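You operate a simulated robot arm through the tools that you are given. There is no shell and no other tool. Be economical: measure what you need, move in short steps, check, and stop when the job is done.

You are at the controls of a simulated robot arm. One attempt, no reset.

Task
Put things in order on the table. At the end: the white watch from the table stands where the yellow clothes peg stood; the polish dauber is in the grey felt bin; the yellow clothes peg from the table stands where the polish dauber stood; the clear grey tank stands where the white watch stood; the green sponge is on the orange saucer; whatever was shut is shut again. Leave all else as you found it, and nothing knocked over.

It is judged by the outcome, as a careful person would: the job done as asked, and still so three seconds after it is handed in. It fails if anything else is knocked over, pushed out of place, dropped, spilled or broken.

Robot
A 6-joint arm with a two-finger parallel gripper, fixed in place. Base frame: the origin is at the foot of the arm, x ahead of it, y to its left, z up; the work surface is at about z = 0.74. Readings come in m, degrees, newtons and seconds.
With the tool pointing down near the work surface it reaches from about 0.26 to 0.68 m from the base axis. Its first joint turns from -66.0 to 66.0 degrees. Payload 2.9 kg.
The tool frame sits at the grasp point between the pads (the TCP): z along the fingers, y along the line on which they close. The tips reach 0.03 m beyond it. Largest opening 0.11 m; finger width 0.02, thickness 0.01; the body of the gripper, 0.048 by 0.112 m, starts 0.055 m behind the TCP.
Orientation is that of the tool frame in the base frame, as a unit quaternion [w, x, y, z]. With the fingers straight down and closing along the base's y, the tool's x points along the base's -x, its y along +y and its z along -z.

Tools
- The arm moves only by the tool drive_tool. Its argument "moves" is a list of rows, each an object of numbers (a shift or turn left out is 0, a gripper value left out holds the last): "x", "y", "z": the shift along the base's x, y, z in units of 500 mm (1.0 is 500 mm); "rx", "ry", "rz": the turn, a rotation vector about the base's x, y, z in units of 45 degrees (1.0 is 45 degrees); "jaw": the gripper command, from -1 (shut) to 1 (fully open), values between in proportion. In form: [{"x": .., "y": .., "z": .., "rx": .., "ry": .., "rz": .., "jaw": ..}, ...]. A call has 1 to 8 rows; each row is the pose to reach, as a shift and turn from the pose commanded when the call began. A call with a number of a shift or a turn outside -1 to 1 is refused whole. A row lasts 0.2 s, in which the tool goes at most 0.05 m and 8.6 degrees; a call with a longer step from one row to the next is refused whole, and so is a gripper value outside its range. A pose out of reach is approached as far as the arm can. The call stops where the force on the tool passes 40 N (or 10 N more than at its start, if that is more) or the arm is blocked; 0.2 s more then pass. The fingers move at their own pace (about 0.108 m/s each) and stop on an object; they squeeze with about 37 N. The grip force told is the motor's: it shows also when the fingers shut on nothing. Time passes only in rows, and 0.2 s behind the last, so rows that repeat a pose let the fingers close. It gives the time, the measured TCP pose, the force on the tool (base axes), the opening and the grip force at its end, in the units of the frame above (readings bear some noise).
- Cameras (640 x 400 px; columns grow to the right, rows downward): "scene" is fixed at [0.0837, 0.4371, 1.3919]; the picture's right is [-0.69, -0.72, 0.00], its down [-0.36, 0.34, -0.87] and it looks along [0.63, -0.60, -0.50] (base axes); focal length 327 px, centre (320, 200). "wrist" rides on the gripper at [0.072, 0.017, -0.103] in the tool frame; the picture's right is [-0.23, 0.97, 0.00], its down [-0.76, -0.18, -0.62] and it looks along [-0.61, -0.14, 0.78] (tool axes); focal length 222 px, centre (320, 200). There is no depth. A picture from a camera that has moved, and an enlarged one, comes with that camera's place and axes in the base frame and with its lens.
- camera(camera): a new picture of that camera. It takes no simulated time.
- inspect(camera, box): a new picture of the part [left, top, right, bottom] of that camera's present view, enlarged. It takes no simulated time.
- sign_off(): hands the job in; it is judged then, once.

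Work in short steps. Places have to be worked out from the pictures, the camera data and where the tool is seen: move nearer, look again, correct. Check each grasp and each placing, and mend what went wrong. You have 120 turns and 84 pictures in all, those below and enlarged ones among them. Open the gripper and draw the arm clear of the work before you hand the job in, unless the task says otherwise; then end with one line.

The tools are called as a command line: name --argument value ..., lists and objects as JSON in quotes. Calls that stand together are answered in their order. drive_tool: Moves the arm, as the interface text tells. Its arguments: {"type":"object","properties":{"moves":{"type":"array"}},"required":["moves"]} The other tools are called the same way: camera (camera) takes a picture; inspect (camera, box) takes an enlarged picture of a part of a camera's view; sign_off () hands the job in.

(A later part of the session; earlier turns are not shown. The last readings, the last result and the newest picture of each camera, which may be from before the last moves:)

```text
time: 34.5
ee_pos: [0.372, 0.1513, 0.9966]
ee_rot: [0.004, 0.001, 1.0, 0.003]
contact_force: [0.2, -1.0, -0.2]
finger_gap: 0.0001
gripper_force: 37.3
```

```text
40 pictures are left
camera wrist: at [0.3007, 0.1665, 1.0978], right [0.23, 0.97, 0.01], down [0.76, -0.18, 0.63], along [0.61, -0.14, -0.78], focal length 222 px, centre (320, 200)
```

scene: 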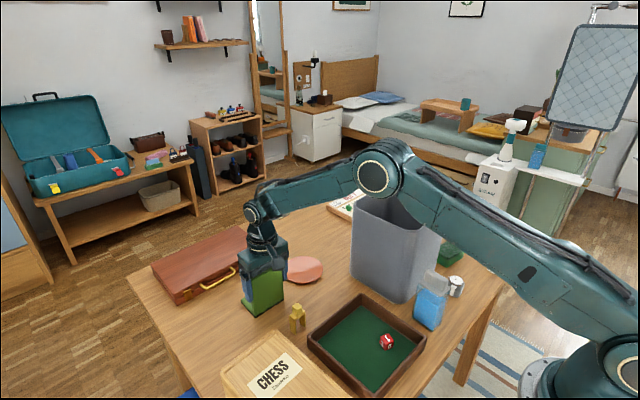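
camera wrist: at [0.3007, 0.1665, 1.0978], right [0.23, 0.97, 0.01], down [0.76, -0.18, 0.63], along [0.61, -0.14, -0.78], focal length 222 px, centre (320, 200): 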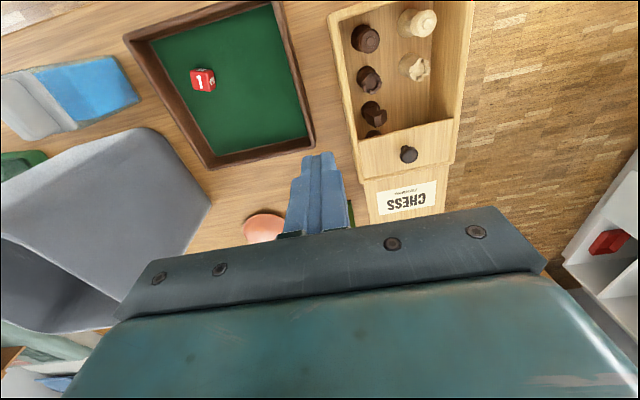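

That is a chess bishop (belongs where it is). I return to the knob and push the lid to its stop.

drive_tool --moves '[{"y": 0.09, "jaw": 0}, {"x": 0.03, "y": 0.17}, {"x": 0.1, "y": 0.195}, {"x": 0.185, "y": 0.195}, {"x": 0.185, "y": 0.195, "z": -0.09}, {"x": 0.185, "y": 0.195, "z": -0.18}, {"x": 0.185, "y": 0.195, "z": -0.24}]'

inspect --camera "scene" --box '[200, 300, 340, 400]'

```text
time: 36.1
ee_pos: [0.4673, 0.248, 0.8726]
ee_rot: [0.004, 0.0, 1.0, 0.003]
contact_force: [-0.5, 0.2, 0.8]
finger_gap: 0.0551
gripper_force: 0.0
```

```text
4.00 times, centred on (270, 350) of scene
camera zoom: at [0.0837, 0.4371, 1.3919], right [-0.69, -0.72, 0.0], down [-0.36, 0.34, -0.87], along [0.63, -0.6, -0.5], focal length 1309 px, centre (520, -400)
```

zoom: 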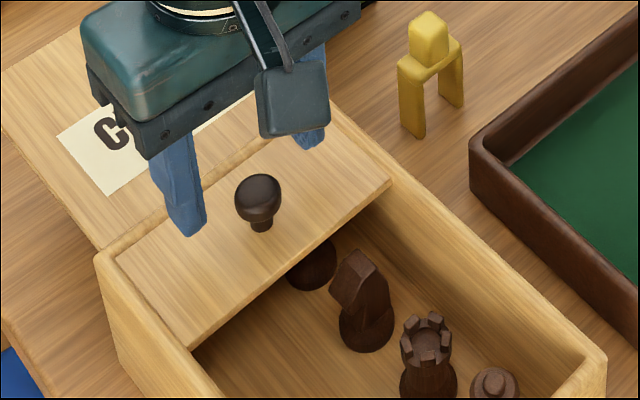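

drive_tool --moves '[{"x": -0.006, "z": -0.035}, {"x": -0.006, "z": -0.035, "jaw": -1}, {"x": -0.006, "z": -0.035, "jaw": -1}, {"x": 0.015, "z": -0.035}, {"x": 0.03, "z": -0.035}, {"x": 0.045, "z": -0.035}]'

inspect --camera "scene" --box '[200, 300, 340, 400]'

```text
time: 37.5
ee_pos: [0.4884, 0.2469, 0.8573]
ee_rot: [0.004, 0.001, 1.0, 0.001]
contact_force: [-0.7, 0.9, -0.6]
finger_gap: 0.0207
gripper_force: 37.0
```

```text
4.00 times, centred on (270, 350) of scene
camera zoom: at [0.0838, 0.4371, 1.3918], right [-0.69, -0.72, 0.0], down [-0.36, 0.34, -0.87], along [0.63, -0.6, -0.5], focal length 1309 px, centre (520, -400)
```

zoom: 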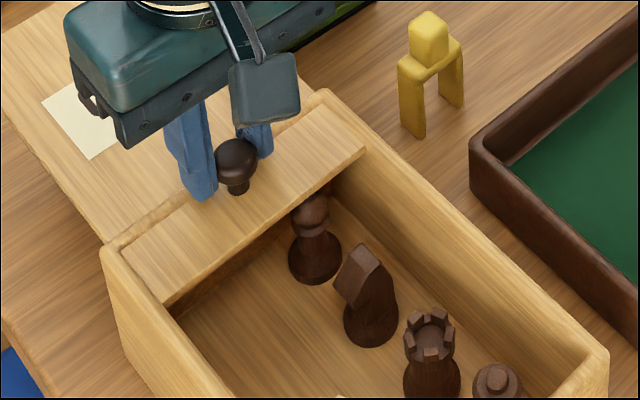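

The fourth is a dark bishop: no dauber in the chess box. I slide the lid shut again by the held knob, then will restore the bookend.

drive_tool --moves '[{"x": -0.05}, {"x": -0.1}, {"x": -0.15}, {"x": -0.2}, {"x": -0.25}, {"x": -0.3}, {"x": -0.34}, {"x": -0.352}]'

inspect --camera "scene" --box '[180, 300, 340, 400]'

camera --camera "wrist"

```text
time: 39.3
ee_pos: [0.3123, 0.2467, 0.8593]
ee_rot: [0.003, 0.0, 1.0, 0.003]
contact_force: [0.5, -0.6, -9.2]
finger_gap: 0.0205
gripper_force: 36.7
```

```text
4.00 times, centred on (260, 350) of scene
camera zoom: at [0.0838, 0.4371, 1.3918], right [-0.69, -0.72, 0.0], down [-0.36, 0.34, -0.87], along [0.63, -0.6, -0.5], focal length 1309 px, centre (560, -400)
```

zoom: 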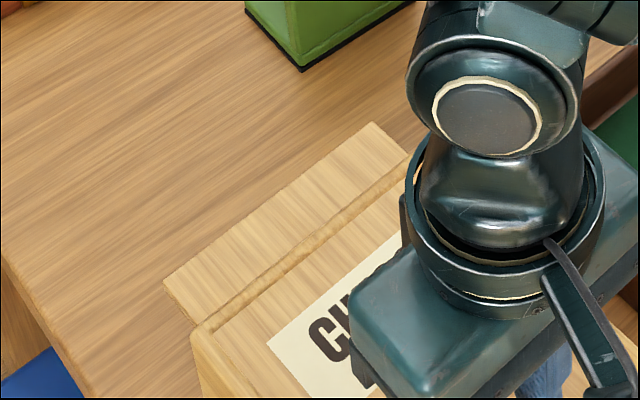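

```text
36 pictures are left
camera wrist: at [0.2399, 0.2624, 0.9611], right [0.23, 0.97, 0.01], down [0.76, -0.18, 0.63], along [0.61, -0.14, -0.78], focal length 222 px, centre (320, 200)
```

wrist: 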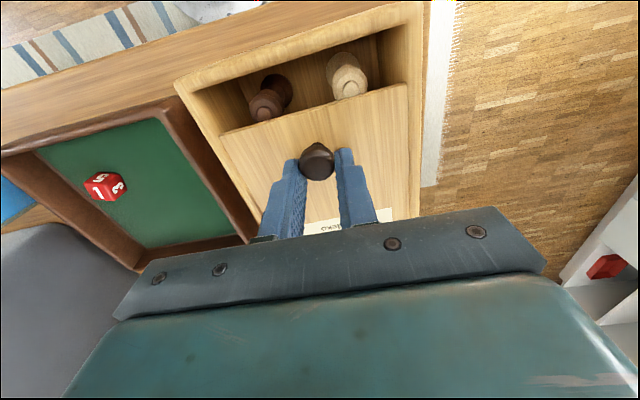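

The box was dragged along ~26 mm since I was lifting slightly (−9 N). I carry it back +x while hanging, lower until it rests, and look.

drive_tool --moves '[{"z": 0.006, "x": 0.0}, {"z": 0.006, "x": 0.026}, {"z": 0.006, "x": 0.052}, {"z": -0.005, "x": 0.052}, {"z": -0.012, "x": 0.052}]'

inspect --camera "scene" --box '[180, 300, 340, 400]'

```text
time: 40.5
ee_pos: [0.3396, 0.2473, 0.8541]
ee_rot: [0.007, 0.001, 1.0, 0.004]
contact_force: [0.6, -1.9, 30.8]
finger_gap: 0.0208
gripper_force: 37.0
```

```text
4.00 times, centred on (260, 350) of scene
camera zoom: at [0.0834, 0.4368, 1.392], right [-0.69, -0.72, 0.0], down [-0.36, 0.34, -0.87], along [0.63, -0.6, -0.5], focal length 1309 px, centre (560, -400)
```

zoom: 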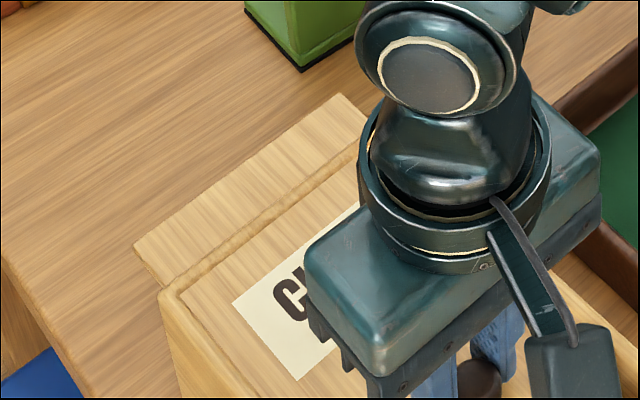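

Box corner is back at its original spot. I ease the press and slide the lid the remaining ~3 cm.

drive_tool --moves '[{"z": 0.0035}, {"z": 0.0035, "x": -0.02}, {"z": 0.0035, "x": -0.04}, {"z": 0.0035, "x": -0.055}]'

inspect --camera "scene" --box '[180, 300, 340, 400]'

```text
time: 41.5
ee_pos: [0.3114, 0.247, 0.8535]
ee_rot: [0.003, 0.001, 1.0, 0.002]
contact_force: [2.6, -12.9, 26.6]
finger_gap: 0.0207
gripper_force: 37.0
```

```text
4.00 times, centred on (260, 350) of scene
camera zoom: at [0.0836, 0.4366, 1.392], right [-0.69, -0.72, 0.0], down [-0.36, 0.34, -0.87], along [0.63, -0.6, -0.5], focal length 1309 px, centre (560, -400)
```

zoom: 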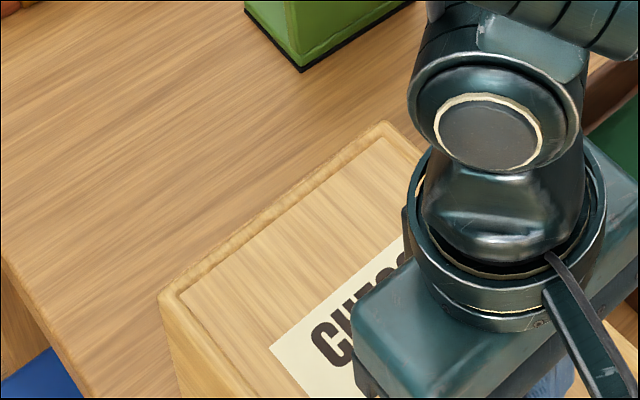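

The strip is gone; I release, rise and check whether it is shut fully.

drive_tool --moves '[{"jaw": 0}, {"jaw": 0}, {"z": 0.06}, {"z": 0.13}, {"z": 0.2}]'

inspect --camera "wrist" --box '[190, 0, 440, 200]'

inspect --camera "scene" --box '[180, 300, 340, 400]'

```text
time: 42.7
ee_pos: [0.3113, 0.2474, 0.9551]
ee_rot: [0.003, 0.0, 1.0, 0.002]
contact_force: [0.9, 1.1, -0.5]
finger_gap: 0.0549
gripper_force: 0.1
```

```text
2.00 times, centred on (315, 100) of wrist
camera zoom: at [0.2408, 0.2627, 1.0575], right [0.23, 0.97, 0.01], down [0.76, -0.18, 0.63], along [0.61, -0.14, -0.78], focal length 444 px, centre (330, 400)
```

zoom: 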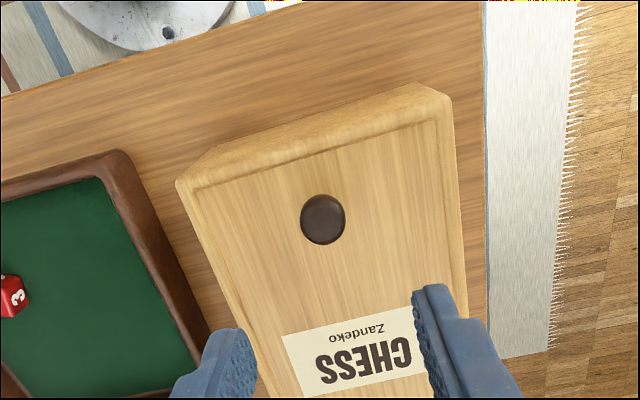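

```text
4.00 times, centred on (260, 350) of scene
camera zoom: at [0.0837, 0.4371, 1.3919], right [-0.69, -0.72, 0.0], down [-0.36, 0.34, -0.87], along [0.63, -0.6, -0.5], focal length 1309 px, centre (560, -400)
```

zoom: 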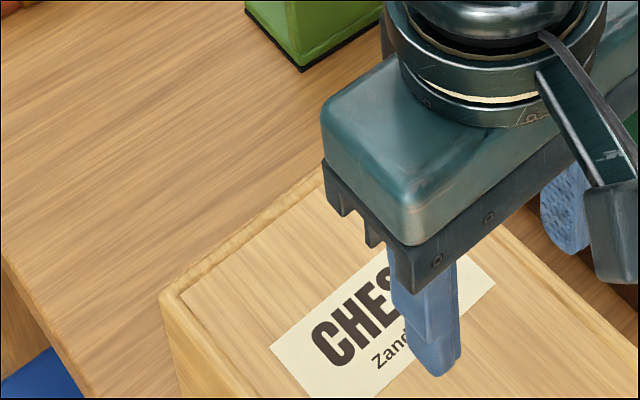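

Lid is shut; the box is about 4 mm from its original spot. Now I fetch the bookend back.

drive_tool --moves '[{"x": 0.08, "y": -0.035, "jaw": 1}, {"x": 0.165, "y": -0.072}, {"x": 0.25, "y": -0.109}, {"x": 0.33, "y": -0.144}, {"x": 0.41, "y": -0.18}, {"x": 0.495, "y": -0.217}, {"x": 0.573, "y": -0.252}, {"x": 0.573, "y": -0.252, "z": -0.05}]'

camera --camera "wrist"

```text
time: 44.5
ee_pos: [0.5997, 0.1234, 0.9279]
ee_rot: [0.004, -0.001, 1.0, 0.003]
contact_force: [-1.1, 0.4, -0.5]
finger_gap: 0.1098
gripper_force: 0.1
```

```text
31 pictures are left
camera wrist: at [0.5273, 0.1394, 1.03], right [0.23, 0.97, 0.01], down [0.76, -0.18, 0.63], along [0.61, -0.14, -0.78], focal length 222 px, centre (320, 200)
```

wrist: 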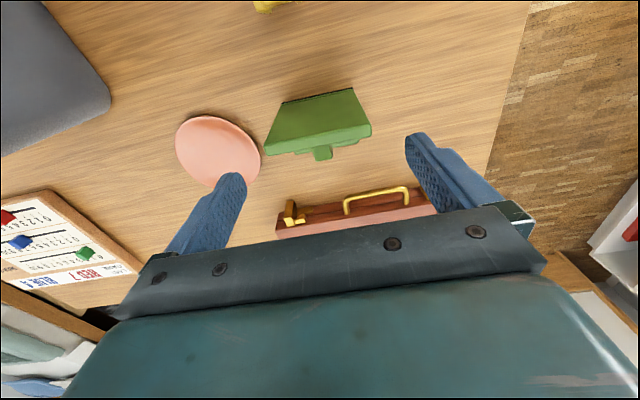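

I go down and take it.

drive_tool --moves '[{"x": -0.002, "y": -0.003, "z": -0.09}, {"x": -0.002, "y": -0.003, "z": -0.188}, {"x": -0.002, "y": -0.003, "z": -0.188, "jaw": 0.5}, {"x": -0.002, "y": -0.003, "z": -0.188, "jaw": -1}, {"x": -0.002, "y": -0.003, "z": -0.188, "jaw": -1}]'

```text
time: 45.7
ee_pos: [0.5959, 0.1215, 0.8334]
ee_rot: [0.001, 0.0, 1.0, 0.002]
contact_force: [-2.8, 3.0, 0.1]
finger_gap: 0.09
gripper_force: 37.0
```

Held; I carry it back to its original spot (grasp reference 0.529–0.532, 0.267) and set it down.

drive_tool --moves '[{"z": 0.06}, {"z": 0.06, "y": 0.09}, {"z": 0.06, "y": 0.18}, {"z": 0.06, "y": 0.27}, {"z": 0.06, "x": -0.07, "y": 0.291}, {"z": 0.06, "x": -0.132, "y": 0.291}, {"z": 0.02, "x": -0.132, "y": 0.291}, {"z": -0.002, "x": -0.132, "y": 0.291}]'

drive_tool --moves '[{"jaw": 1}, {"jaw": 1}, {"z": 0.08}, {"z": 0.16}, {"z": 0.25}, {"z": 0.33, "y": -0.05}, {"z": 0.36, "y": -0.13}, {"z": 0.4, "y": -0.22}]'

inspect --camera "scene" --box '[180, 300, 340, 400]'

```text
time: 47.5
ee_pos: [0.5304, 0.2662, 0.834]
ee_rot: [0.004, 0.0, 1.0, 0.003]
contact_force: [-1.0, 0.5, -7.4]
finger_gap: 0.0901
gripper_force: 37.3
```

```text
time: 49.3
ee_pos: [0.5316, 0.154, 1.0328]
ee_rot: [0.004, 0.0, 1.0, 0.003]
contact_force: [-0.8, 1.0, -0.5]
finger_gap: 0.1101
gripper_force: 0.0
```

```text
4.00 times, centred on (260, 350) of scene
camera zoom: at [0.0837, 0.4371, 1.3919], right [-0.69, -0.72, 0.0], down [-0.36, 0.34, -0.87], along [0.63, -0.6, -0.5], focal length 1309 px, centre (560, -400)
```

zoom: 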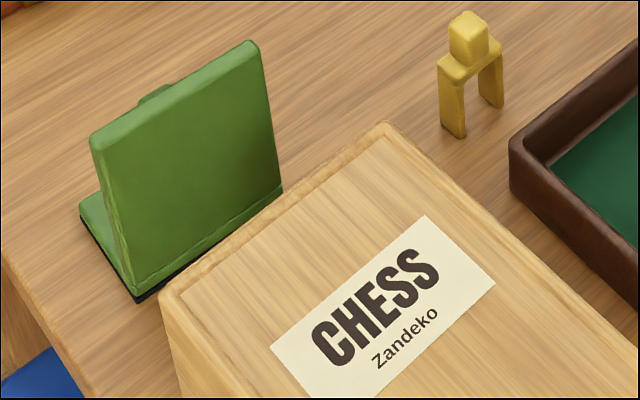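

Bookend is back within ~3 mm. Now I look for the dauber behind the bin, going over at height.

drive_tool --moves '[{"y": -0.05, "z": 0.08}, {"y": -0.08, "z": 0.16}, {"y": -0.14, "z": 0.22}, {"y": -0.23, "z": 0.24}, {"y": -0.32, "z": 0.24}, {"y": -0.41, "z": 0.24}, {"y": -0.5, "z": 0.24}, {"y": -0.59, "z": 0.24}]'

drive_tool --moves '[{"y": -0.08, "x": -0.05}, {"y": -0.16, "x": -0.1}, {"y": -0.24, "x": -0.15}, {"y": -0.32, "x": -0.2}]'

camera --camera "wrist"

```text
time: 51.1
ee_pos: [0.5274, -0.1416, 1.155]
ee_rot: [0.004, 0.0, 1.0, 0.002]
contact_force: [-0.1, 0.0, 0.4]
finger_gap: 0.11
gripper_force: 0.1
```

```text
time: 52.1
ee_pos: [0.4311, -0.3009, 1.1572]
ee_rot: [0.003, 0.0, 1.0, 0.003]
contact_force: [-0.8, -0.3, 0.6]
finger_gap: 0.1098
gripper_force: 0.1
```

```text
29 pictures are left
camera wrist: at [0.3586, -0.2857, 1.2583], right [0.23, 0.97, 0.01], down [0.76, -0.18, 0.63], along [0.61, -0.14, -0.78], focal length 222 px, centre (320, 200)
```

wrist: 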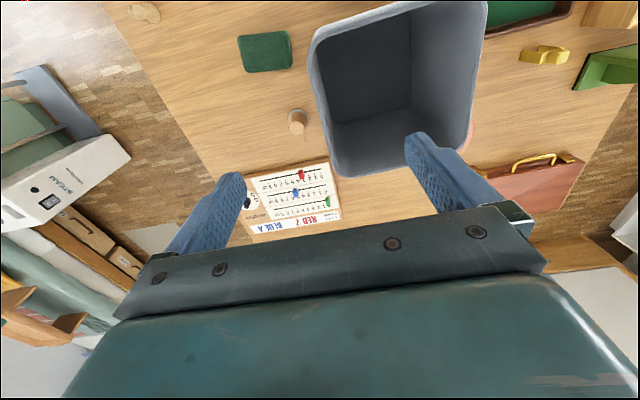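

Found it: a small wooden-handled thing behind the bin at pixel (297,122). I enlarge.

inspect --camera "wrist" --box '[220, 20, 500, 200]'

```text
2.22 times, centred on (360, 110) of wrist
camera zoom: at [0.3586, -0.2857, 1.2583], right [0.23, 0.97, 0.01], down [0.76, -0.18, 0.63], along [0.61, -0.14, -0.78], focal length 494 px, centre (231, 400)
```

zoom: 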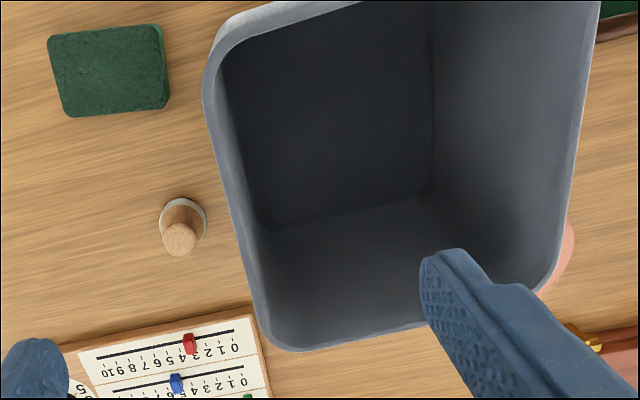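

The dauber stands at about (0.508, −0.367), ~8 cm tall, 6 cm from the bin wall. I turn the wrist +90° (fingers closing along x, camera away from the bin) while moving above it.

drive_tool --moves '[{"x": 0.03, "y": -0.02, "rz": 0.165}, {"x": 0.06, "y": -0.045, "rz": 0.33}, {"x": 0.09, "y": -0.07, "rz": 0.5}, {"x": 0.12, "y": -0.1, "rz": 0.665}, {"x": 0.15, "y": -0.13, "rz": 0.83}, {"x": 0.154, "y": -0.134, "rz": 1.0, "jaw": 0.3}]'

drive_tool --moves '[{"rz": 0.165}, {"rz": 0.33}, {"rz": 0.5}, {"rz": 0.665, "z": -0.05}, {"rz": 0.83, "z": -0.1}, {"rz": 1.0, "z": -0.16}]'

camera --camera "wrist"

```text
time: 53.5
ee_pos: [0.5, -0.3598, 1.1503]
ee_rot: [0.002, -0.384, 0.923, 0.004]
contact_force: [-0.6, -0.2, 0.8]
finger_gap: 0.0715
gripper_force: 0.0
out of reach, approached as far as the arm can: row 5, 6
```

```text
time: 54.9
ee_pos: [0.4986, -0.3579, 1.1275]
ee_rot: [0.003, 0.708, -0.706, -0.028]
contact_force: [0.0, 0.4, -0.3]
finger_gap: 0.0714
gripper_force: 0.0
out of reach, approached as far as the arm can: row 4, 5, 6
```

```text
27 pictures are left
camera wrist: at [0.4877, -0.4363, 1.2283], right [-0.97, 0.22, 0.05], down [0.2, 0.74, 0.64], along [0.11, 0.63, -0.77], focal length 222 px, centre (320, 200)
```

wrist: 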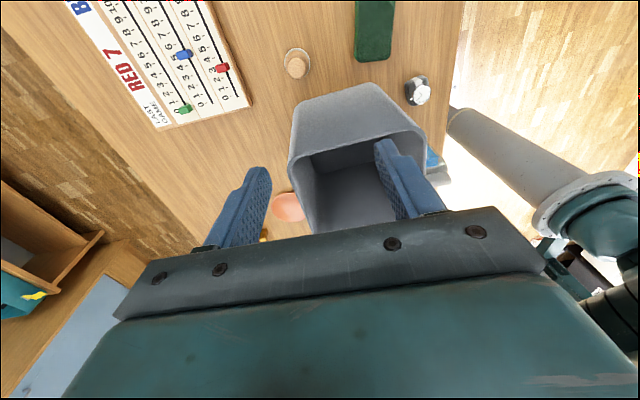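

The upper pose was at the reach limit; lower down it's reachable. The two views put the dauber at about (0.514, −0.374). I descend straight and look again.

drive_tool --moves '[{"z": -0.08}, {"z": -0.16}, {"z": -0.24}]'

camera --camera "wrist"

```text
time: 55.7
ee_pos: [0.5128, -0.3687, 1.0235]
ee_rot: [-0.001, -0.707, 0.707, 0.005]
contact_force: [0.1, -0.9, 0.2]
finger_gap: 0.0715
gripper_force: 0.0
out of reach, approached as far as the arm can: row 2, 3
```

```text
26 pictures are left
camera wrist: at [0.4978, -0.4428, 1.1255], right [-0.97, 0.23, 0.01], down [0.18, 0.76, 0.63], along [0.14, 0.61, -0.78], focal length 222 px, centre (320, 200)
```

wrist: 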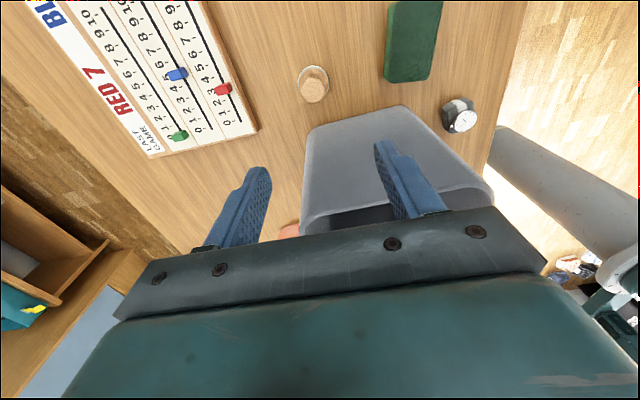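

Refined: dauber at (0.519, −0.378). I correct and descend further.

drive_tool --moves '[{"x": 0.012, "y": -0.018, "z": -0.08}, {"x": 0.012, "y": -0.018, "z": -0.17}, {"x": 0.012, "y": -0.018, "z": -0.25}]'

camera --camera "wrist"

```text
time: 56.5
ee_pos: [0.5345, -0.3842, 0.8983]
ee_rot: [0.002, -0.706, 0.708, 0.005]
contact_force: [-0.3, -0.1, -0.2]
finger_gap: 0.0714
gripper_force: 0.0
out of reach, approached as far as the arm can: row 1, 2, 3
```

```text
25 pictures are left
camera wrist: at [0.5195, -0.4586, 0.9993], right [-0.97, 0.23, 0.01], down [0.18, 0.76, 0.63], along [0.14, 0.61, -0.78], focal length 222 px, centre (320, 200)
```

wrist: 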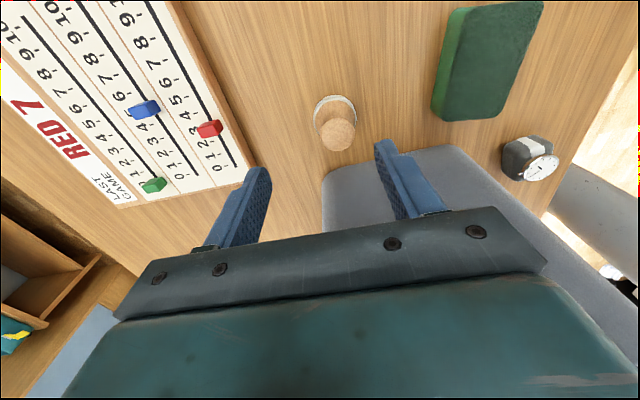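

Dauber now at (0.5205, −0.383). I correct x by −14 mm, go down to TCP 0.808 and close on the handle.

drive_tool --moves '[{"x": -0.028, "y": 0.002}, {"x": -0.028, "y": 0.002, "z": -0.08}]'

inspect --camera "wrist" --box '[200, 50, 460, 240]'

```text
time: 57.1
ee_pos: [0.5273, -0.3917, 0.8606]
ee_rot: [-0.004, -0.706, 0.708, 0.007]
contact_force: [0.1, 0.0, 0.8]
finger_gap: 0.0716
gripper_force: 0.1
out of reach, approached as far as the arm can: row 1, 2
```

```text
2.11 times, centred on (330, 145) of wrist
camera zoom: at [0.5142, -0.4658, 0.9633], right [-0.97, 0.23, 0.02], down [0.19, 0.76, 0.62], along [0.13, 0.61, -0.78], focal length 468 px, centre (299, 316)
```

zoom: 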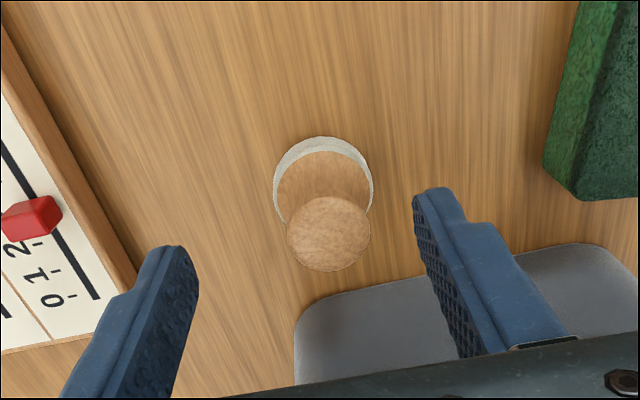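

The readings show the arm lagging its command here. I make a small corrective step towards (0.520, −0.382) and see how it responds.

drive_tool --moves '[{"x": -0.007, "y": 0.01}, {"x": -0.014, "y": 0.02}, {"x": -0.014, "y": 0.02}]'

```text
time: 57.9
ee_pos: [0.5313, -0.3882, 0.8632]
ee_rot: [-0.002, -0.707, 0.708, 0.007]
contact_force: [0.1, -0.9, -0.2]
finger_gap: 0.0715
gripper_force: 0.0
out of reach, approached as far as the arm can: row 1, 2, 3
```

I suspect a wrist joint limit; I turn back 22° and test reach.

drive_tool --moves '[{"rz": -0.17, "z": 0.02}, {"rz": -0.34, "z": 0.02}, {"rz": -0.5, "z": 0.02}, {"rz": -0.5, "z": 0.02}]'

```text
time: 58.9
ee_pos: [0.5319, -0.3885, 0.8734]
ee_rot: [0.001, -0.555, 0.832, 0.003]
contact_force: [-0.3, 0.3, -0.3]
finger_gap: 0.0714
gripper_force: 0.0
```

Now it's fully in reach. I move over (0.520, −0.382) and view.

drive_tool --moves '[{"x": -0.023, "y": 0.013}, {"x": -0.023, "y": 0.013, "z": -0.02}]'

inspect --camera "wrist" --box '[200, 50, 460, 240]'

```text
time: 59.5
ee_pos: [0.5191, -0.3808, 0.8662]
ee_rot: [-0.001, -0.556, 0.831, 0.007]
contact_force: [0.5, -0.3, -0.6]
finger_gap: 0.0716
gripper_force: 0.1
```

```text
2.11 times, centred on (330, 145) of wrist
camera zoom: at [0.4777, -0.4435, 0.9681], right [-0.81, 0.58, 0.01], down [0.46, 0.63, 0.62], along [0.36, 0.51, -0.78], focal length 468 px, centre (299, 316)
```

zoom: 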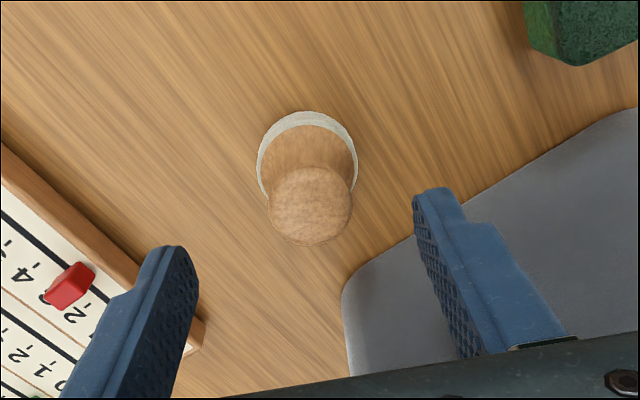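

Well centred between the fingers. I go down 6 cm and close.

drive_tool --moves '[{"z": -0.06, "y": 0.002}, {"z": -0.116, "y": 0.002}, {"z": -0.116, "y": 0.002, "jaw": -1}, {"z": -0.116, "y": 0.002, "jaw": -1}, {"z": -0.116, "y": 0.002, "jaw": -1}]'

drive_tool --moves '[{"z": 0.03}, {"z": 0.06}]'

camera --camera "wrist"

```text
time: 60.7
ee_pos: [0.5397, -0.394, 0.8103]
ee_rot: [0.007, -0.555, 0.832, 0.006]
contact_force: [0.0, 0.0, -0.2]
finger_gap: 0.0
gripper_force: 36.5
out of reach, approached as far as the arm can: row 1, 2, 3, 4
```

```text
time: 61.3
ee_pos: [0.5198, -0.3817, 0.8368]
ee_rot: [0.002, -0.556, 0.831, 0.004]
contact_force: [1.0, -0.3, 0.1]
finger_gap: 0.0001
gripper_force: 37.2
```

```text
22 pictures are left
camera wrist: at [0.4776, -0.4445, 0.9385], right [-0.81, 0.58, 0.01], down [0.46, 0.63, 0.63], along [0.36, 0.51, -0.78], focal length 222 px, centre (320, 200)
```

wrist: 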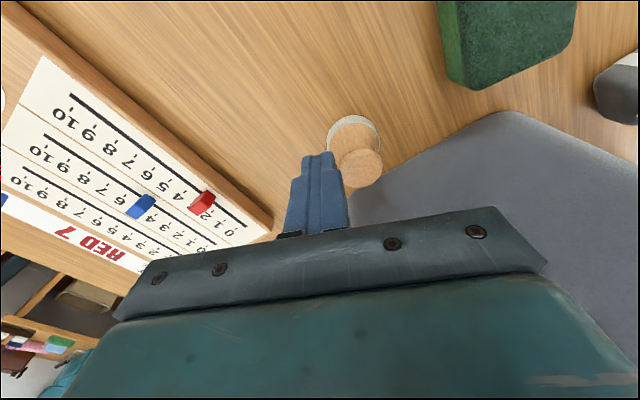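

The arm drifted outward on the last descent and missed; the dauber was nudged to about (0.495, −0.371), still upright. Its original spot is noted as (0.519, −0.379). I rise, turn another 22° back, open and re-centre.

drive_tool --moves '[{"z": 0.08}, {"z": 0.08, "rz": -0.17, "x": -0.02, "y": 0.01, "jaw": 0.3}, {"z": 0.08, "rz": -0.34, "x": -0.04, "y": 0.015}, {"z": 0.08, "rz": -0.5, "x": -0.05, "y": 0.02}, {"z": 0.04, "rz": -0.5, "x": -0.05, "y": 0.02}]'

camera --camera "wrist"

```text
time: 62.5
ee_pos: [0.496, -0.3722, 0.8546]
ee_rot: [0.003, -0.382, 0.924, 0.003]
contact_force: [-0.6, 0.0, 0.8]
finger_gap: 0.0714
gripper_force: 0.1
```

```text
21 pictures are left
camera wrist: at [0.4339, -0.4134, 0.9577], right [-0.53, 0.85, 0.01], down [0.66, 0.41, 0.63], along [0.53, 0.33, -0.78], focal length 222 px, centre (320, 200)
```

wrist: 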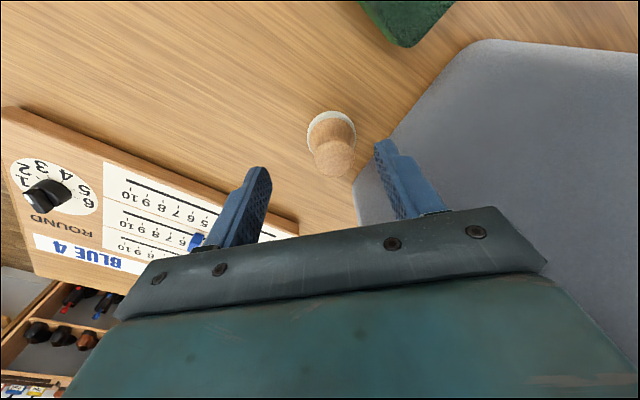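

Dauber at (0.493, −0.366). I descend, fingers open, and check the reading before closing.

drive_tool --moves '[{"x": -0.006, "y": 0.012}, {"x": -0.006, "y": 0.012, "z": -0.045}, {"x": -0.006, "y": 0.012, "z": -0.085}]'

```text
time: 63.3
ee_pos: [0.4922, -0.365, 0.8132]
ee_rot: [0.002, -0.382, 0.924, 0.003]
contact_force: [0.5, -0.4, 0.5]
finger_gap: 0.0714
gripper_force: 0.0
```

In place with no reach warning. I close, wait, and lift a little.

drive_tool --moves '[{"jaw": -1}, {"jaw": -1}, {"jaw": -1}, {"z": 0.05, "jaw": -1}]'

camera --camera "wrist"

```text
time: 64.3
ee_pos: [0.491, -0.3654, 0.8392]
ee_rot: [0.002, -0.383, 0.924, 0.004]
contact_force: [0.3, -0.5, -0.6]
finger_gap: 0.0313
gripper_force: 37.0
```

```text
20 pictures are left
camera wrist: at [0.4285, -0.4067, 0.9411], right [-0.53, 0.85, 0.01], down [0.66, 0.41, 0.63], along [0.53, 0.34, -0.78], focal length 222 px, centre (320, 200)
```

wrist: 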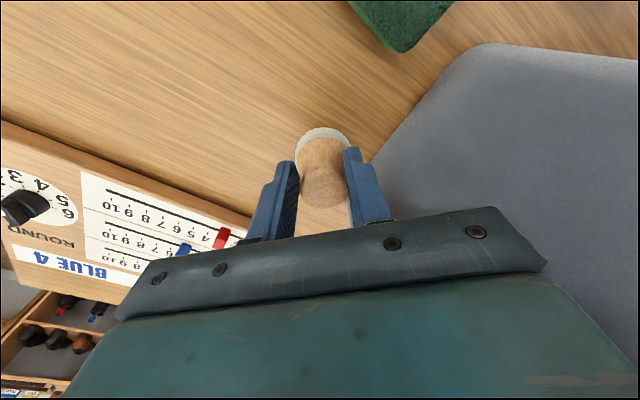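

The dauber is held (31 mm). I lift it straight up above the rim (rim ≈ 0.97).

drive_tool --moves '[{"z": 0.09}, {"z": 0.18}, {"z": 0.27}, {"z": 0.36}, {"z": 0.44}, {"z": 0.51}]'

drive_tool --moves '[{"y": 0.08, "x": -0.01}, {"y": 0.16, "x": -0.02}, {"y": 0.24, "x": -0.03}, {"y": 0.32, "x": -0.04}]'

camera --camera "wrist"

```text
time: 65.7
ee_pos: [0.49, -0.365, 1.0928]
ee_rot: [0.001, -0.382, 0.924, 0.004]
contact_force: [0.2, -0.4, -0.4]
finger_gap: 0.031
gripper_force: 37.0
```

```text
time: 66.7
ee_pos: [0.4694, -0.2034, 1.094]
ee_rot: [0.003, -0.382, 0.924, 0.004]
contact_force: [0.1, -0.8, -0.4]
finger_gap: 0.0272
gripper_force: 36.7
```

```text
19 pictures are left
camera wrist: at [0.4077, -0.2442, 1.1968], right [-0.53, 0.85, 0.01], down [0.66, 0.41, 0.63], along [0.53, 0.34, -0.78], focal length 222 px, centre (320, 200)
```

wrist: 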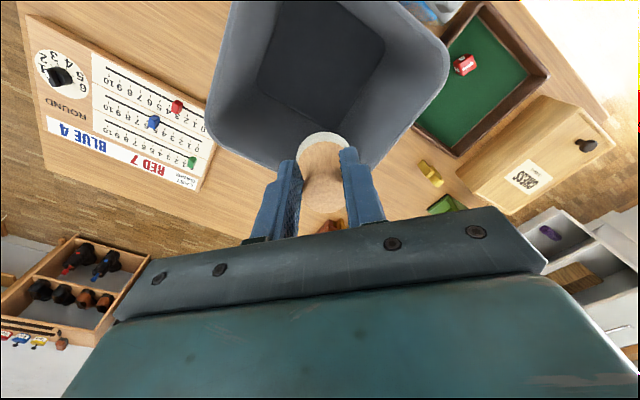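

The dauber is over the bin. I turn the wrist square with the bin while centring, then lower into it.

drive_tool --moves '[{"rz": -0.17}, {"rz": -0.34}, {"rz": -0.51}, {"rz": -0.68, "y": -0.01}, {"rz": -0.84, "y": -0.02}, {"rz": -1.0, "y": -0.022}]'

drive_tool --moves '[{"z": -0.09}, {"z": -0.18}, {"z": -0.27}, {"z": -0.36}, {"z": -0.44}]'

camera --camera "scene"

```text
time: 68.1
ee_pos: [0.4694, -0.2156, 1.0945]
ee_rot: [0.002, 0.001, 1.0, 0.002]
contact_force: [0.6, -0.2, -0.4]
finger_gap: 0.0275
gripper_force: 36.7
```

```text
time: 69.3
ee_pos: [0.4727, -0.2187, 0.8744]
ee_rot: [0.004, 0.001, 1.0, 0.002]
contact_force: [0.7, 0.0, -1.0]
finger_gap: 0.027
gripper_force: 37.7
```

```text
18 pictures are left
```

scene: 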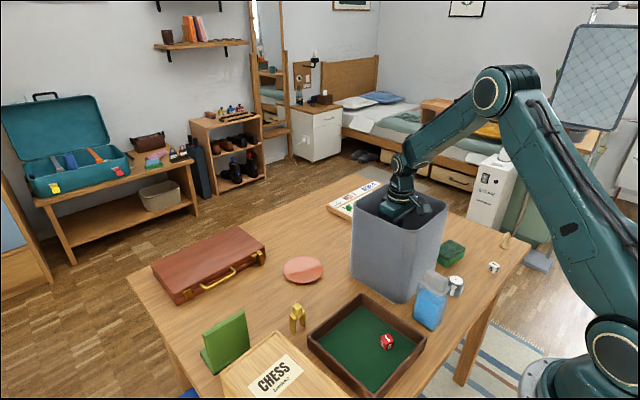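

No contact, inside the bin. Slightly lower, release, and come up.

drive_tool --moves '[{"z": -0.03}, {"z": -0.03, "jaw": 0.1}, {"z": -0.03, "jaw": 0.1}, {"z": 0.06}, {"z": 0.15}, {"z": 0.24}, {"z": 0.33}, {"z": 0.42}]'

camera --camera "wrist"

```text
time: 71.1
ee_pos: [0.469, -0.2151, 1.0821]
ee_rot: [0.004, 0.001, 1.0, 0.002]
contact_force: [-0.1, -0.4, -0.5]
finger_gap: 0.0605
gripper_force: 0.1
```

```text
17 pictures are left
camera wrist: at [0.3976, -0.2004, 1.1857], right [0.23, 0.97, 0.01], down [0.76, -0.18, 0.63], along [0.61, -0.14, -0.78], focal length 222 px, centre (320, 200)
```

wrist: 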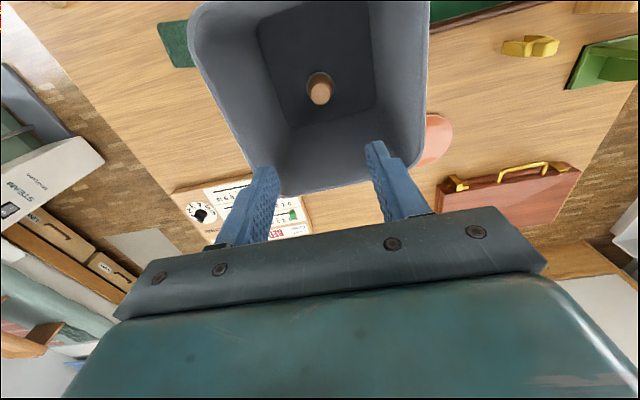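

The dauber stands inside the bin. Now the peg, judged at (0.494, 0.116), ~8 cm tall; I move above it.

drive_tool --moves '[{"y": 0.09}, {"y": 0.18, "x": 0.01}, {"y": 0.27, "x": 0.02}, {"y": 0.36, "x": 0.03}, {"y": 0.45, "x": 0.04}, {"y": 0.54, "x": 0.045}, {"y": 0.62, "x": 0.05, "z": -0.05}, {"y": 0.662, "x": 0.05, "z": -0.14}]'

drive_tool --moves '[{"z": -0.08, "jaw": 0.5}, {"z": -0.16}]'

camera --camera "wrist"

```text
time: 72.9
ee_pos: [0.4977, 0.1154, 1.0117]
ee_rot: [0.005, 0.001, 1.0, 0.002]
contact_force: [0.2, 0.4, -0.3]
finger_gap: 0.0606
gripper_force: 0.0
```

```text
time: 73.5
ee_pos: [0.4955, 0.1145, 0.9326]
ee_rot: [0.004, 0.001, 1.0, 0.003]
contact_force: [-0.3, -0.6, 0.2]
finger_gap: 0.0822
gripper_force: 0.0
```

```text
16 pictures are left
camera wrist: at [0.4229, 0.1296, 1.0345], right [0.23, 0.97, 0.01], down [0.76, -0.18, 0.63], along [0.61, -0.14, -0.78], focal length 222 px, centre (320, 200)
```

wrist: 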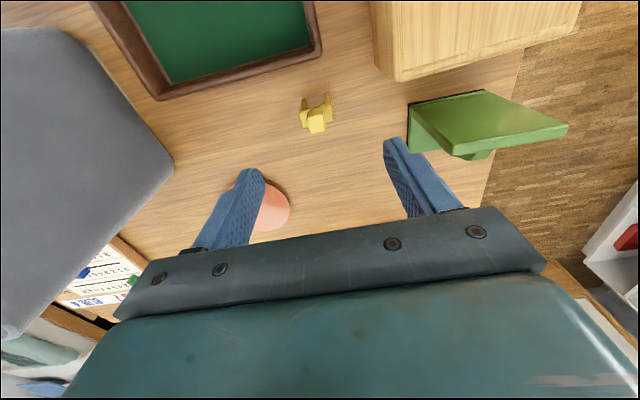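

Peg at (0.496, 0.110). I descend to TCP 0.80 and close along y.

drive_tool --moves '[{"y": -0.009, "z": -0.09}, {"y": -0.009, "z": -0.18}, {"y": -0.009, "z": -0.262}, {"y": -0.009, "z": -0.262, "jaw": -1}, {"y": -0.009, "z": -0.262, "jaw": -1}, {"y": -0.009, "z": -0.262, "jaw": -1}]'

drive_tool --moves '[{"z": 0.05}]'

inspect --camera "wrist" --box '[200, 50, 460, 240]'

```text
time: 74.9
ee_pos: [0.4977, 0.1126, 0.8002]
ee_rot: [0.004, 0.0, 1.0, 0.002]
contact_force: [0.3, -0.1, -0.1]
finger_gap: 0.0351
gripper_force: 37.5
```

```text
time: 75.3
ee_pos: [0.4967, 0.1107, 0.8273]
ee_rot: [0.004, 0.0, 1.0, 0.003]
contact_force: [-0.4, 0.1, -0.2]
finger_gap: 0.0351
gripper_force: 37.4
```

```text
2.11 times, centred on (330, 145) of wrist
camera zoom: at [0.4253, 0.1262, 0.9292], right [0.23, 0.97, 0.01], down [0.76, -0.18, 0.63], along [0.61, -0.14, -0.78], focal length 468 px, centre (299, 316)
```

zoom: 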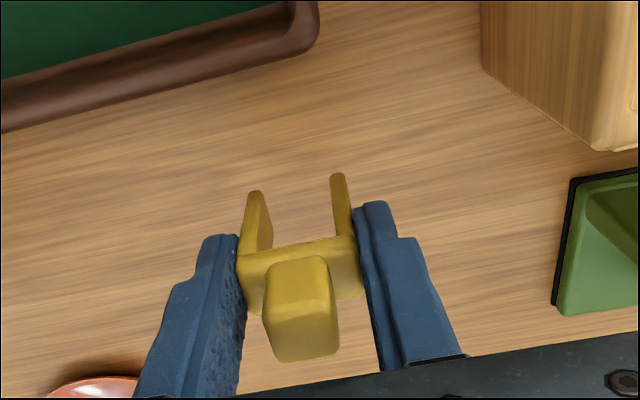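

Peg held cleanly; its old spot is (0.497, 0.111). I lift it above the bin rim and carry it across.

drive_tool --moves '[{"z": 0.09}, {"z": 0.18}, {"z": 0.27}, {"z": 0.36}, {"z": 0.44}, {"z": 0.5}, {"z": 0.5, "y": -0.09}, {"z": 0.5, "y": -0.18, "x": -0.02}]'

drive_tool --moves '[{"y": -0.09}, {"y": -0.18, "x": -0.01}, {"y": -0.27, "x": -0.01}, {"y": -0.36, "x": -0.01}, {"y": -0.45, "x": -0.01}, {"y": -0.54, "x": -0.01}, {"y": -0.63, "x": -0.01}, {"y": -0.72, "x": -0.01}]'

```text
time: 77.1
ee_pos: [0.4868, 0.0189, 1.08]
ee_rot: [0.004, 0.0, 1.0, 0.003]
contact_force: [-0.6, -1.0, 0.3]
finger_gap: 0.035
gripper_force: 37.1
```

```text
time: 78.9
ee_pos: [0.4845, -0.3422, 1.0793]
ee_rot: [0.004, 0.0, 1.0, 0.003]
contact_force: [-0.6, -0.9, 0.6]
finger_gap: 0.035
gripper_force: 37.0
```

I shift outward to (0.519, −0.379) while starting down, checking for reach.

drive_tool --moves '[{"x": 0.02, "y": -0.074}, {"x": 0.05, "y": -0.074, "z": -0.04}, {"x": 0.069, "y": -0.074, "z": -0.12}, {"x": 0.069, "y": -0.074, "z": -0.21}, {"x": 0.069, "y": -0.074, "z": -0.3}, {"x": 0.069, "y": -0.074, "z": -0.39}, {"x": 0.069, "y": -0.074, "z": -0.46}]'

camera --camera "wrist"

```text
time: 80.5
ee_pos: [0.5157, -0.3785, 0.8481]
ee_rot: [0.004, 0.0, 1.0, 0.001]
contact_force: [0.5, 0.1, 0.8]
finger_gap: 0.0351
gripper_force: 36.8
```

```text
14 pictures are left
camera wrist: at [0.4435, -0.363, 0.9508], right [0.23, 0.97, 0.01], down [0.76, -0.18, 0.63], along [0.61, -0.14, -0.78], focal length 222 px, centre (320, 200)
```

wrist: 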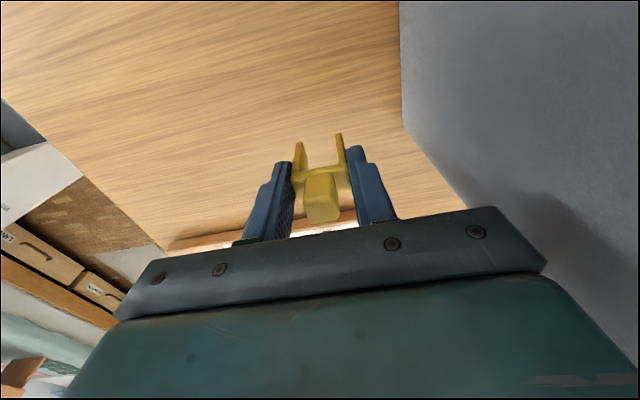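

Clear of the bin and board. I set the peg down and release, then rise.

drive_tool --moves '[{"x": 0.004, "z": -0.05}, {"x": 0.004, "z": -0.09}, {"x": 0.004, "z": -0.096}, {"x": 0.004, "z": -0.096}]'

drive_tool --moves '[{"jaw": 0.1}, {"jaw": 0.1}, {"z": 0.06}, {"z": 0.14}, {"z": 0.22}, {"z": 0.3}, {"z": 0.38}, {"z": 0.44, "x": -0.05}]'

camera --camera "wrist"

```text
time: 81.5
ee_pos: [0.5185, -0.3767, 0.8011]
ee_rot: [0.005, 0.001, 1.0, 0.002]
contact_force: [-1.6, 0.9, 5.6]
finger_gap: 0.0353
gripper_force: 37.1
```

```text
time: 83.3
ee_pos: [0.4925, -0.375, 1.0187]
ee_rot: [0.003, 0.001, 1.0, 0.003]
contact_force: [0.9, 0.3, -0.5]
finger_gap: 0.0604
gripper_force: 0.1
```

```text
13 pictures are left
camera wrist: at [0.4195, -0.3602, 1.1214], right [0.23, 0.97, 0.01], down [0.76, -0.18, 0.63], along [0.61, -0.14, -0.78], focal length 222 px, centre (320, 200)
```

wrist: 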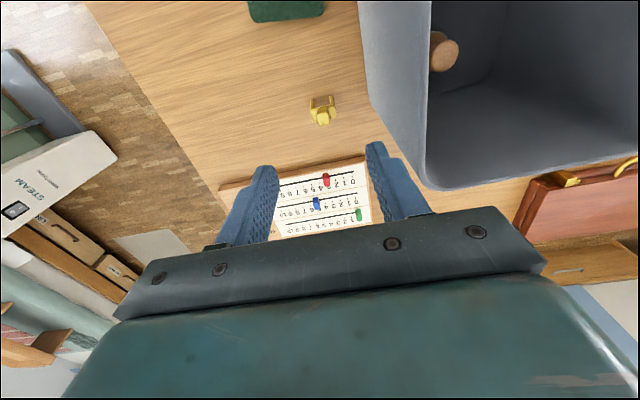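

The peg stands in the dauber's spot. Next the watch near (0.30, −0.262): I go round the bin and above it.

drive_tool --moves '[{"x": -0.09}, {"x": -0.18}, {"x": -0.27}, {"x": -0.36}, {"x": -0.385, "y": 0.07}, {"x": -0.385, "y": 0.15}, {"x": -0.385, "y": 0.225, "jaw": 1}, {"x": -0.385, "y": 0.225, "z": -0.09}]'

camera --camera "wrist"

```text
time: 85.1
ee_pos: [0.2981, -0.2648, 0.9753]
ee_rot: [0.005, 0.001, 1.0, 0.002]
contact_force: [0.4, 0.8, -0.4]
finger_gap: 0.1101
gripper_force: 0.1
```

```text
12 pictures are left
camera wrist: at [0.2256, -0.2493, 1.078], right [0.23, 0.97, 0.01], down [0.76, -0.18, 0.63], along [0.61, -0.14, -0.78], focal length 222 px, centre (320, 200)
```

wrist: 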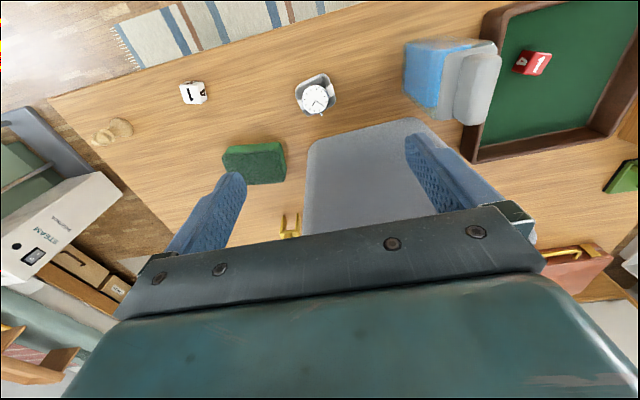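

Watch at (0.293, −0.267), about 4 cm high. I descend with open fingers to TCP 0.781 and close.

drive_tool --moves '[{"x": -0.01, "y": -0.004, "z": -0.09}, {"x": -0.01, "y": -0.004, "z": -0.18}, {"x": -0.01, "y": -0.004, "z": -0.27}, {"x": -0.01, "y": -0.004, "z": -0.35}, {"x": -0.01, "y": -0.004, "z": -0.387}]'

inspect --camera "wrist" --box '[160, 50, 480, 240]'

```text
time: 86.3
ee_pos: [0.3011, -0.2666, 0.7796]
ee_rot: [0.004, 0.0, 1.0, 0.003]
contact_force: [-0.3, -0.4, -0.7]
finger_gap: 0.1104
gripper_force: 0.0
```

```text
2.00 times, centred on (320, 145) of wrist
camera zoom: at [0.2275, -0.2507, 0.8821], right [0.23, 0.97, 0.01], down [0.76, -0.18, 0.63], along [0.61, -0.14, -0.78], focal length 444 px, centre (320, 310)
```

zoom: 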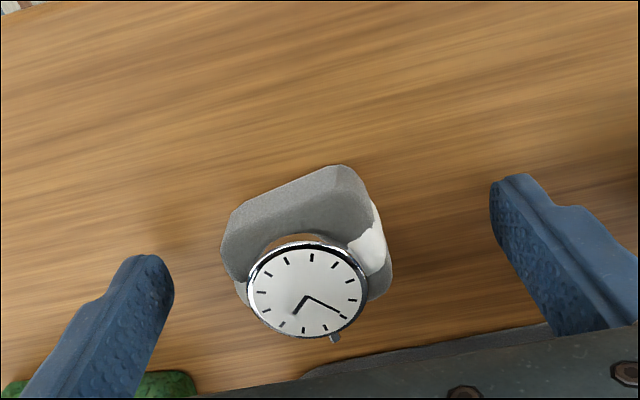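

Well placed around it. I close and lift slightly.

drive_tool --moves '[{"x": -0.006, "jaw": 0}, {"x": -0.006, "jaw": -1}, {"x": -0.006, "jaw": -1}, {"x": -0.006, "jaw": -1}, {"x": -0.006, "z": 0.04, "jaw": -1}, {"x": -0.006, "z": 0.1, "jaw": -1}]'

inspect --camera "wrist" --box '[160, 50, 480, 240]'

```text
time: 87.7
ee_pos: [0.2921, -0.2666, 0.8313]
ee_rot: [0.003, 0.001, 1.0, 0.002]
contact_force: [0.3, 0.3, 0.0]
finger_gap: 0.0494
gripper_force: 37.2
```

```text
2.00 times, centred on (320, 145) of wrist
camera zoom: at [0.2202, -0.25, 0.9338], right [0.23, 0.97, 0.01], down [0.76, -0.18, 0.63], along [0.61, -0.14, -0.78], focal length 444 px, centre (320, 310)
```

zoom: 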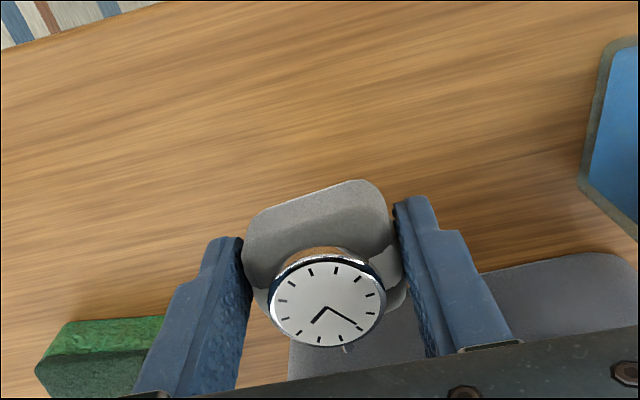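

Watch held (49 mm); its old spot is (0.299, −0.270). I raise it, carry it in +y past tank and tray, then +x to the peg's spot.

drive_tool --moves '[{"z": 0.09}, {"z": 0.18}, {"z": 0.27}, {"z": 0.3, "y": 0.08}, {"z": 0.3, "y": 0.17}, {"z": 0.3, "y": 0.26}, {"z": 0.3, "y": 0.35}, {"z": 0.3, "y": 0.44}]'

drive_tool --moves '[{"y": 0.09}, {"y": 0.18}, {"y": 0.27}, {"y": 0.31, "x": 0.08}, {"y": 0.314, "x": 0.17}, {"y": 0.314, "x": 0.26}, {"y": 0.314, "x": 0.35}, {"y": 0.314, "x": 0.398}]'

drive_tool --moves '[{"z": -0.09}, {"z": -0.18}, {"z": -0.27}, {"z": -0.33}]'

camera --camera "scene"

```text
time: 89.5
ee_pos: [0.2942, -0.0473, 0.9815]
ee_rot: [0.005, 0.002, 1.0, 0.002]
contact_force: [-0.3, 0.2, 0.0]
finger_gap: 0.0491
gripper_force: 36.9
```

```text
time: 91.3
ee_pos: [0.4931, 0.1113, 0.9808]
ee_rot: [0.004, 0.002, 1.0, 0.003]
contact_force: [0.7, -0.6, -0.4]
finger_gap: 0.0486
gripper_force: 37.0
```

```text
time: 92.3
ee_pos: [0.4908, 0.1106, 0.8153]
ee_rot: [0.004, -0.001, 1.0, 0.002]
contact_force: [-0.2, -1.4, -1.3]
finger_gap: 0.0484
gripper_force: 37.5
```

```text
9 pictures are left
```

scene: 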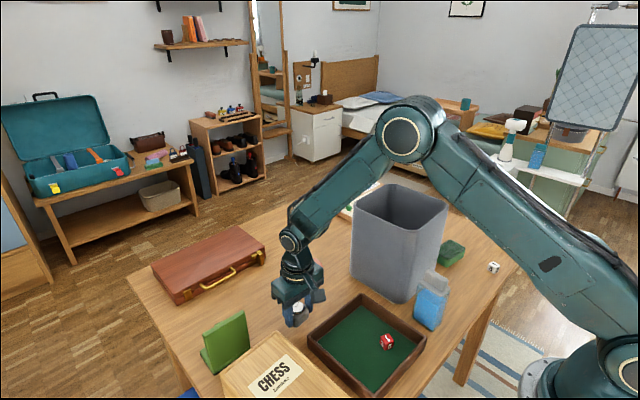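

I set the watch down, release with a moderate opening, and rise.

drive_tool --moves '[{"z": -0.04}, {"z": -0.066}, {"z": -0.07}, {"z": -0.07, "jaw": 0.4}, {"z": -0.07, "jaw": 0.4}, {"z": 0.02}, {"z": 0.1}, {"z": 0.19}]'

```text
time: 94.1
ee_pos: [0.4953, 0.1135, 0.9122]
ee_rot: [0.003, 0.0, 1.0, 0.003]
contact_force: [0.1, -0.2, 0.2]
finger_gap: 0.0773
gripper_force: 0.0
```

Released. Now the tank, judged at (0.302, −0.134), about 14 cm tall; I move above it.

drive_tool --moves '[{"x": -0.08, "z": 0.03, "jaw": 1}, {"x": -0.16, "z": 0.06}, {"x": -0.24, "z": 0.1}, {"x": -0.32, "z": 0.14}, {"x": -0.386, "z": 0.16, "y": -0.05}, {"x": -0.386, "z": 0.16, "y": -0.14}, {"x": -0.386, "z": 0.16, "y": -0.23}, {"x": -0.386, "z": 0.16, "y": -0.32}]'

drive_tool --moves '[{"y": -0.09}, {"y": -0.172}]'

camera --camera "wrist"

```text
time: 95.9
ee_pos: [0.2959, -0.0494, 0.996]
ee_rot: [0.005, 0.0, 1.0, 0.003]
contact_force: [0.1, -1.3, 0.6]
finger_gap: 0.1098
gripper_force: 0.1
```

```text
time: 96.5
ee_pos: [0.2959, -0.1358, 0.9949]
ee_rot: [0.004, 0.0, 1.0, 0.003]
contact_force: [-1.2, 0.3, -0.4]
finger_gap: 0.1102
gripper_force: 0.0
```

```text
8 pictures are left
camera wrist: at [0.2237, -0.1203, 1.0971], right [0.23, 0.97, 0.01], down [0.76, -0.18, 0.63], along [0.61, -0.14, -0.78], focal length 222 px, centre (320, 200)
```

wrist: 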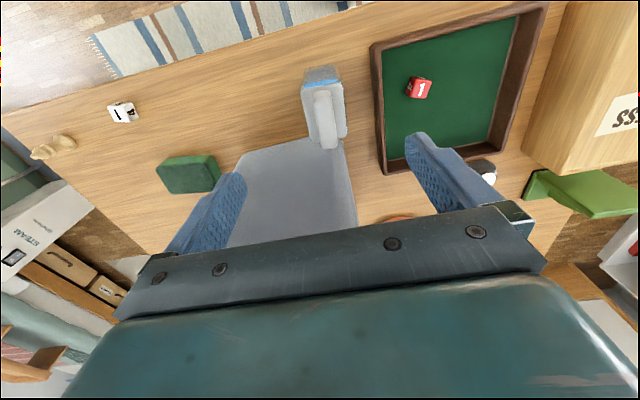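

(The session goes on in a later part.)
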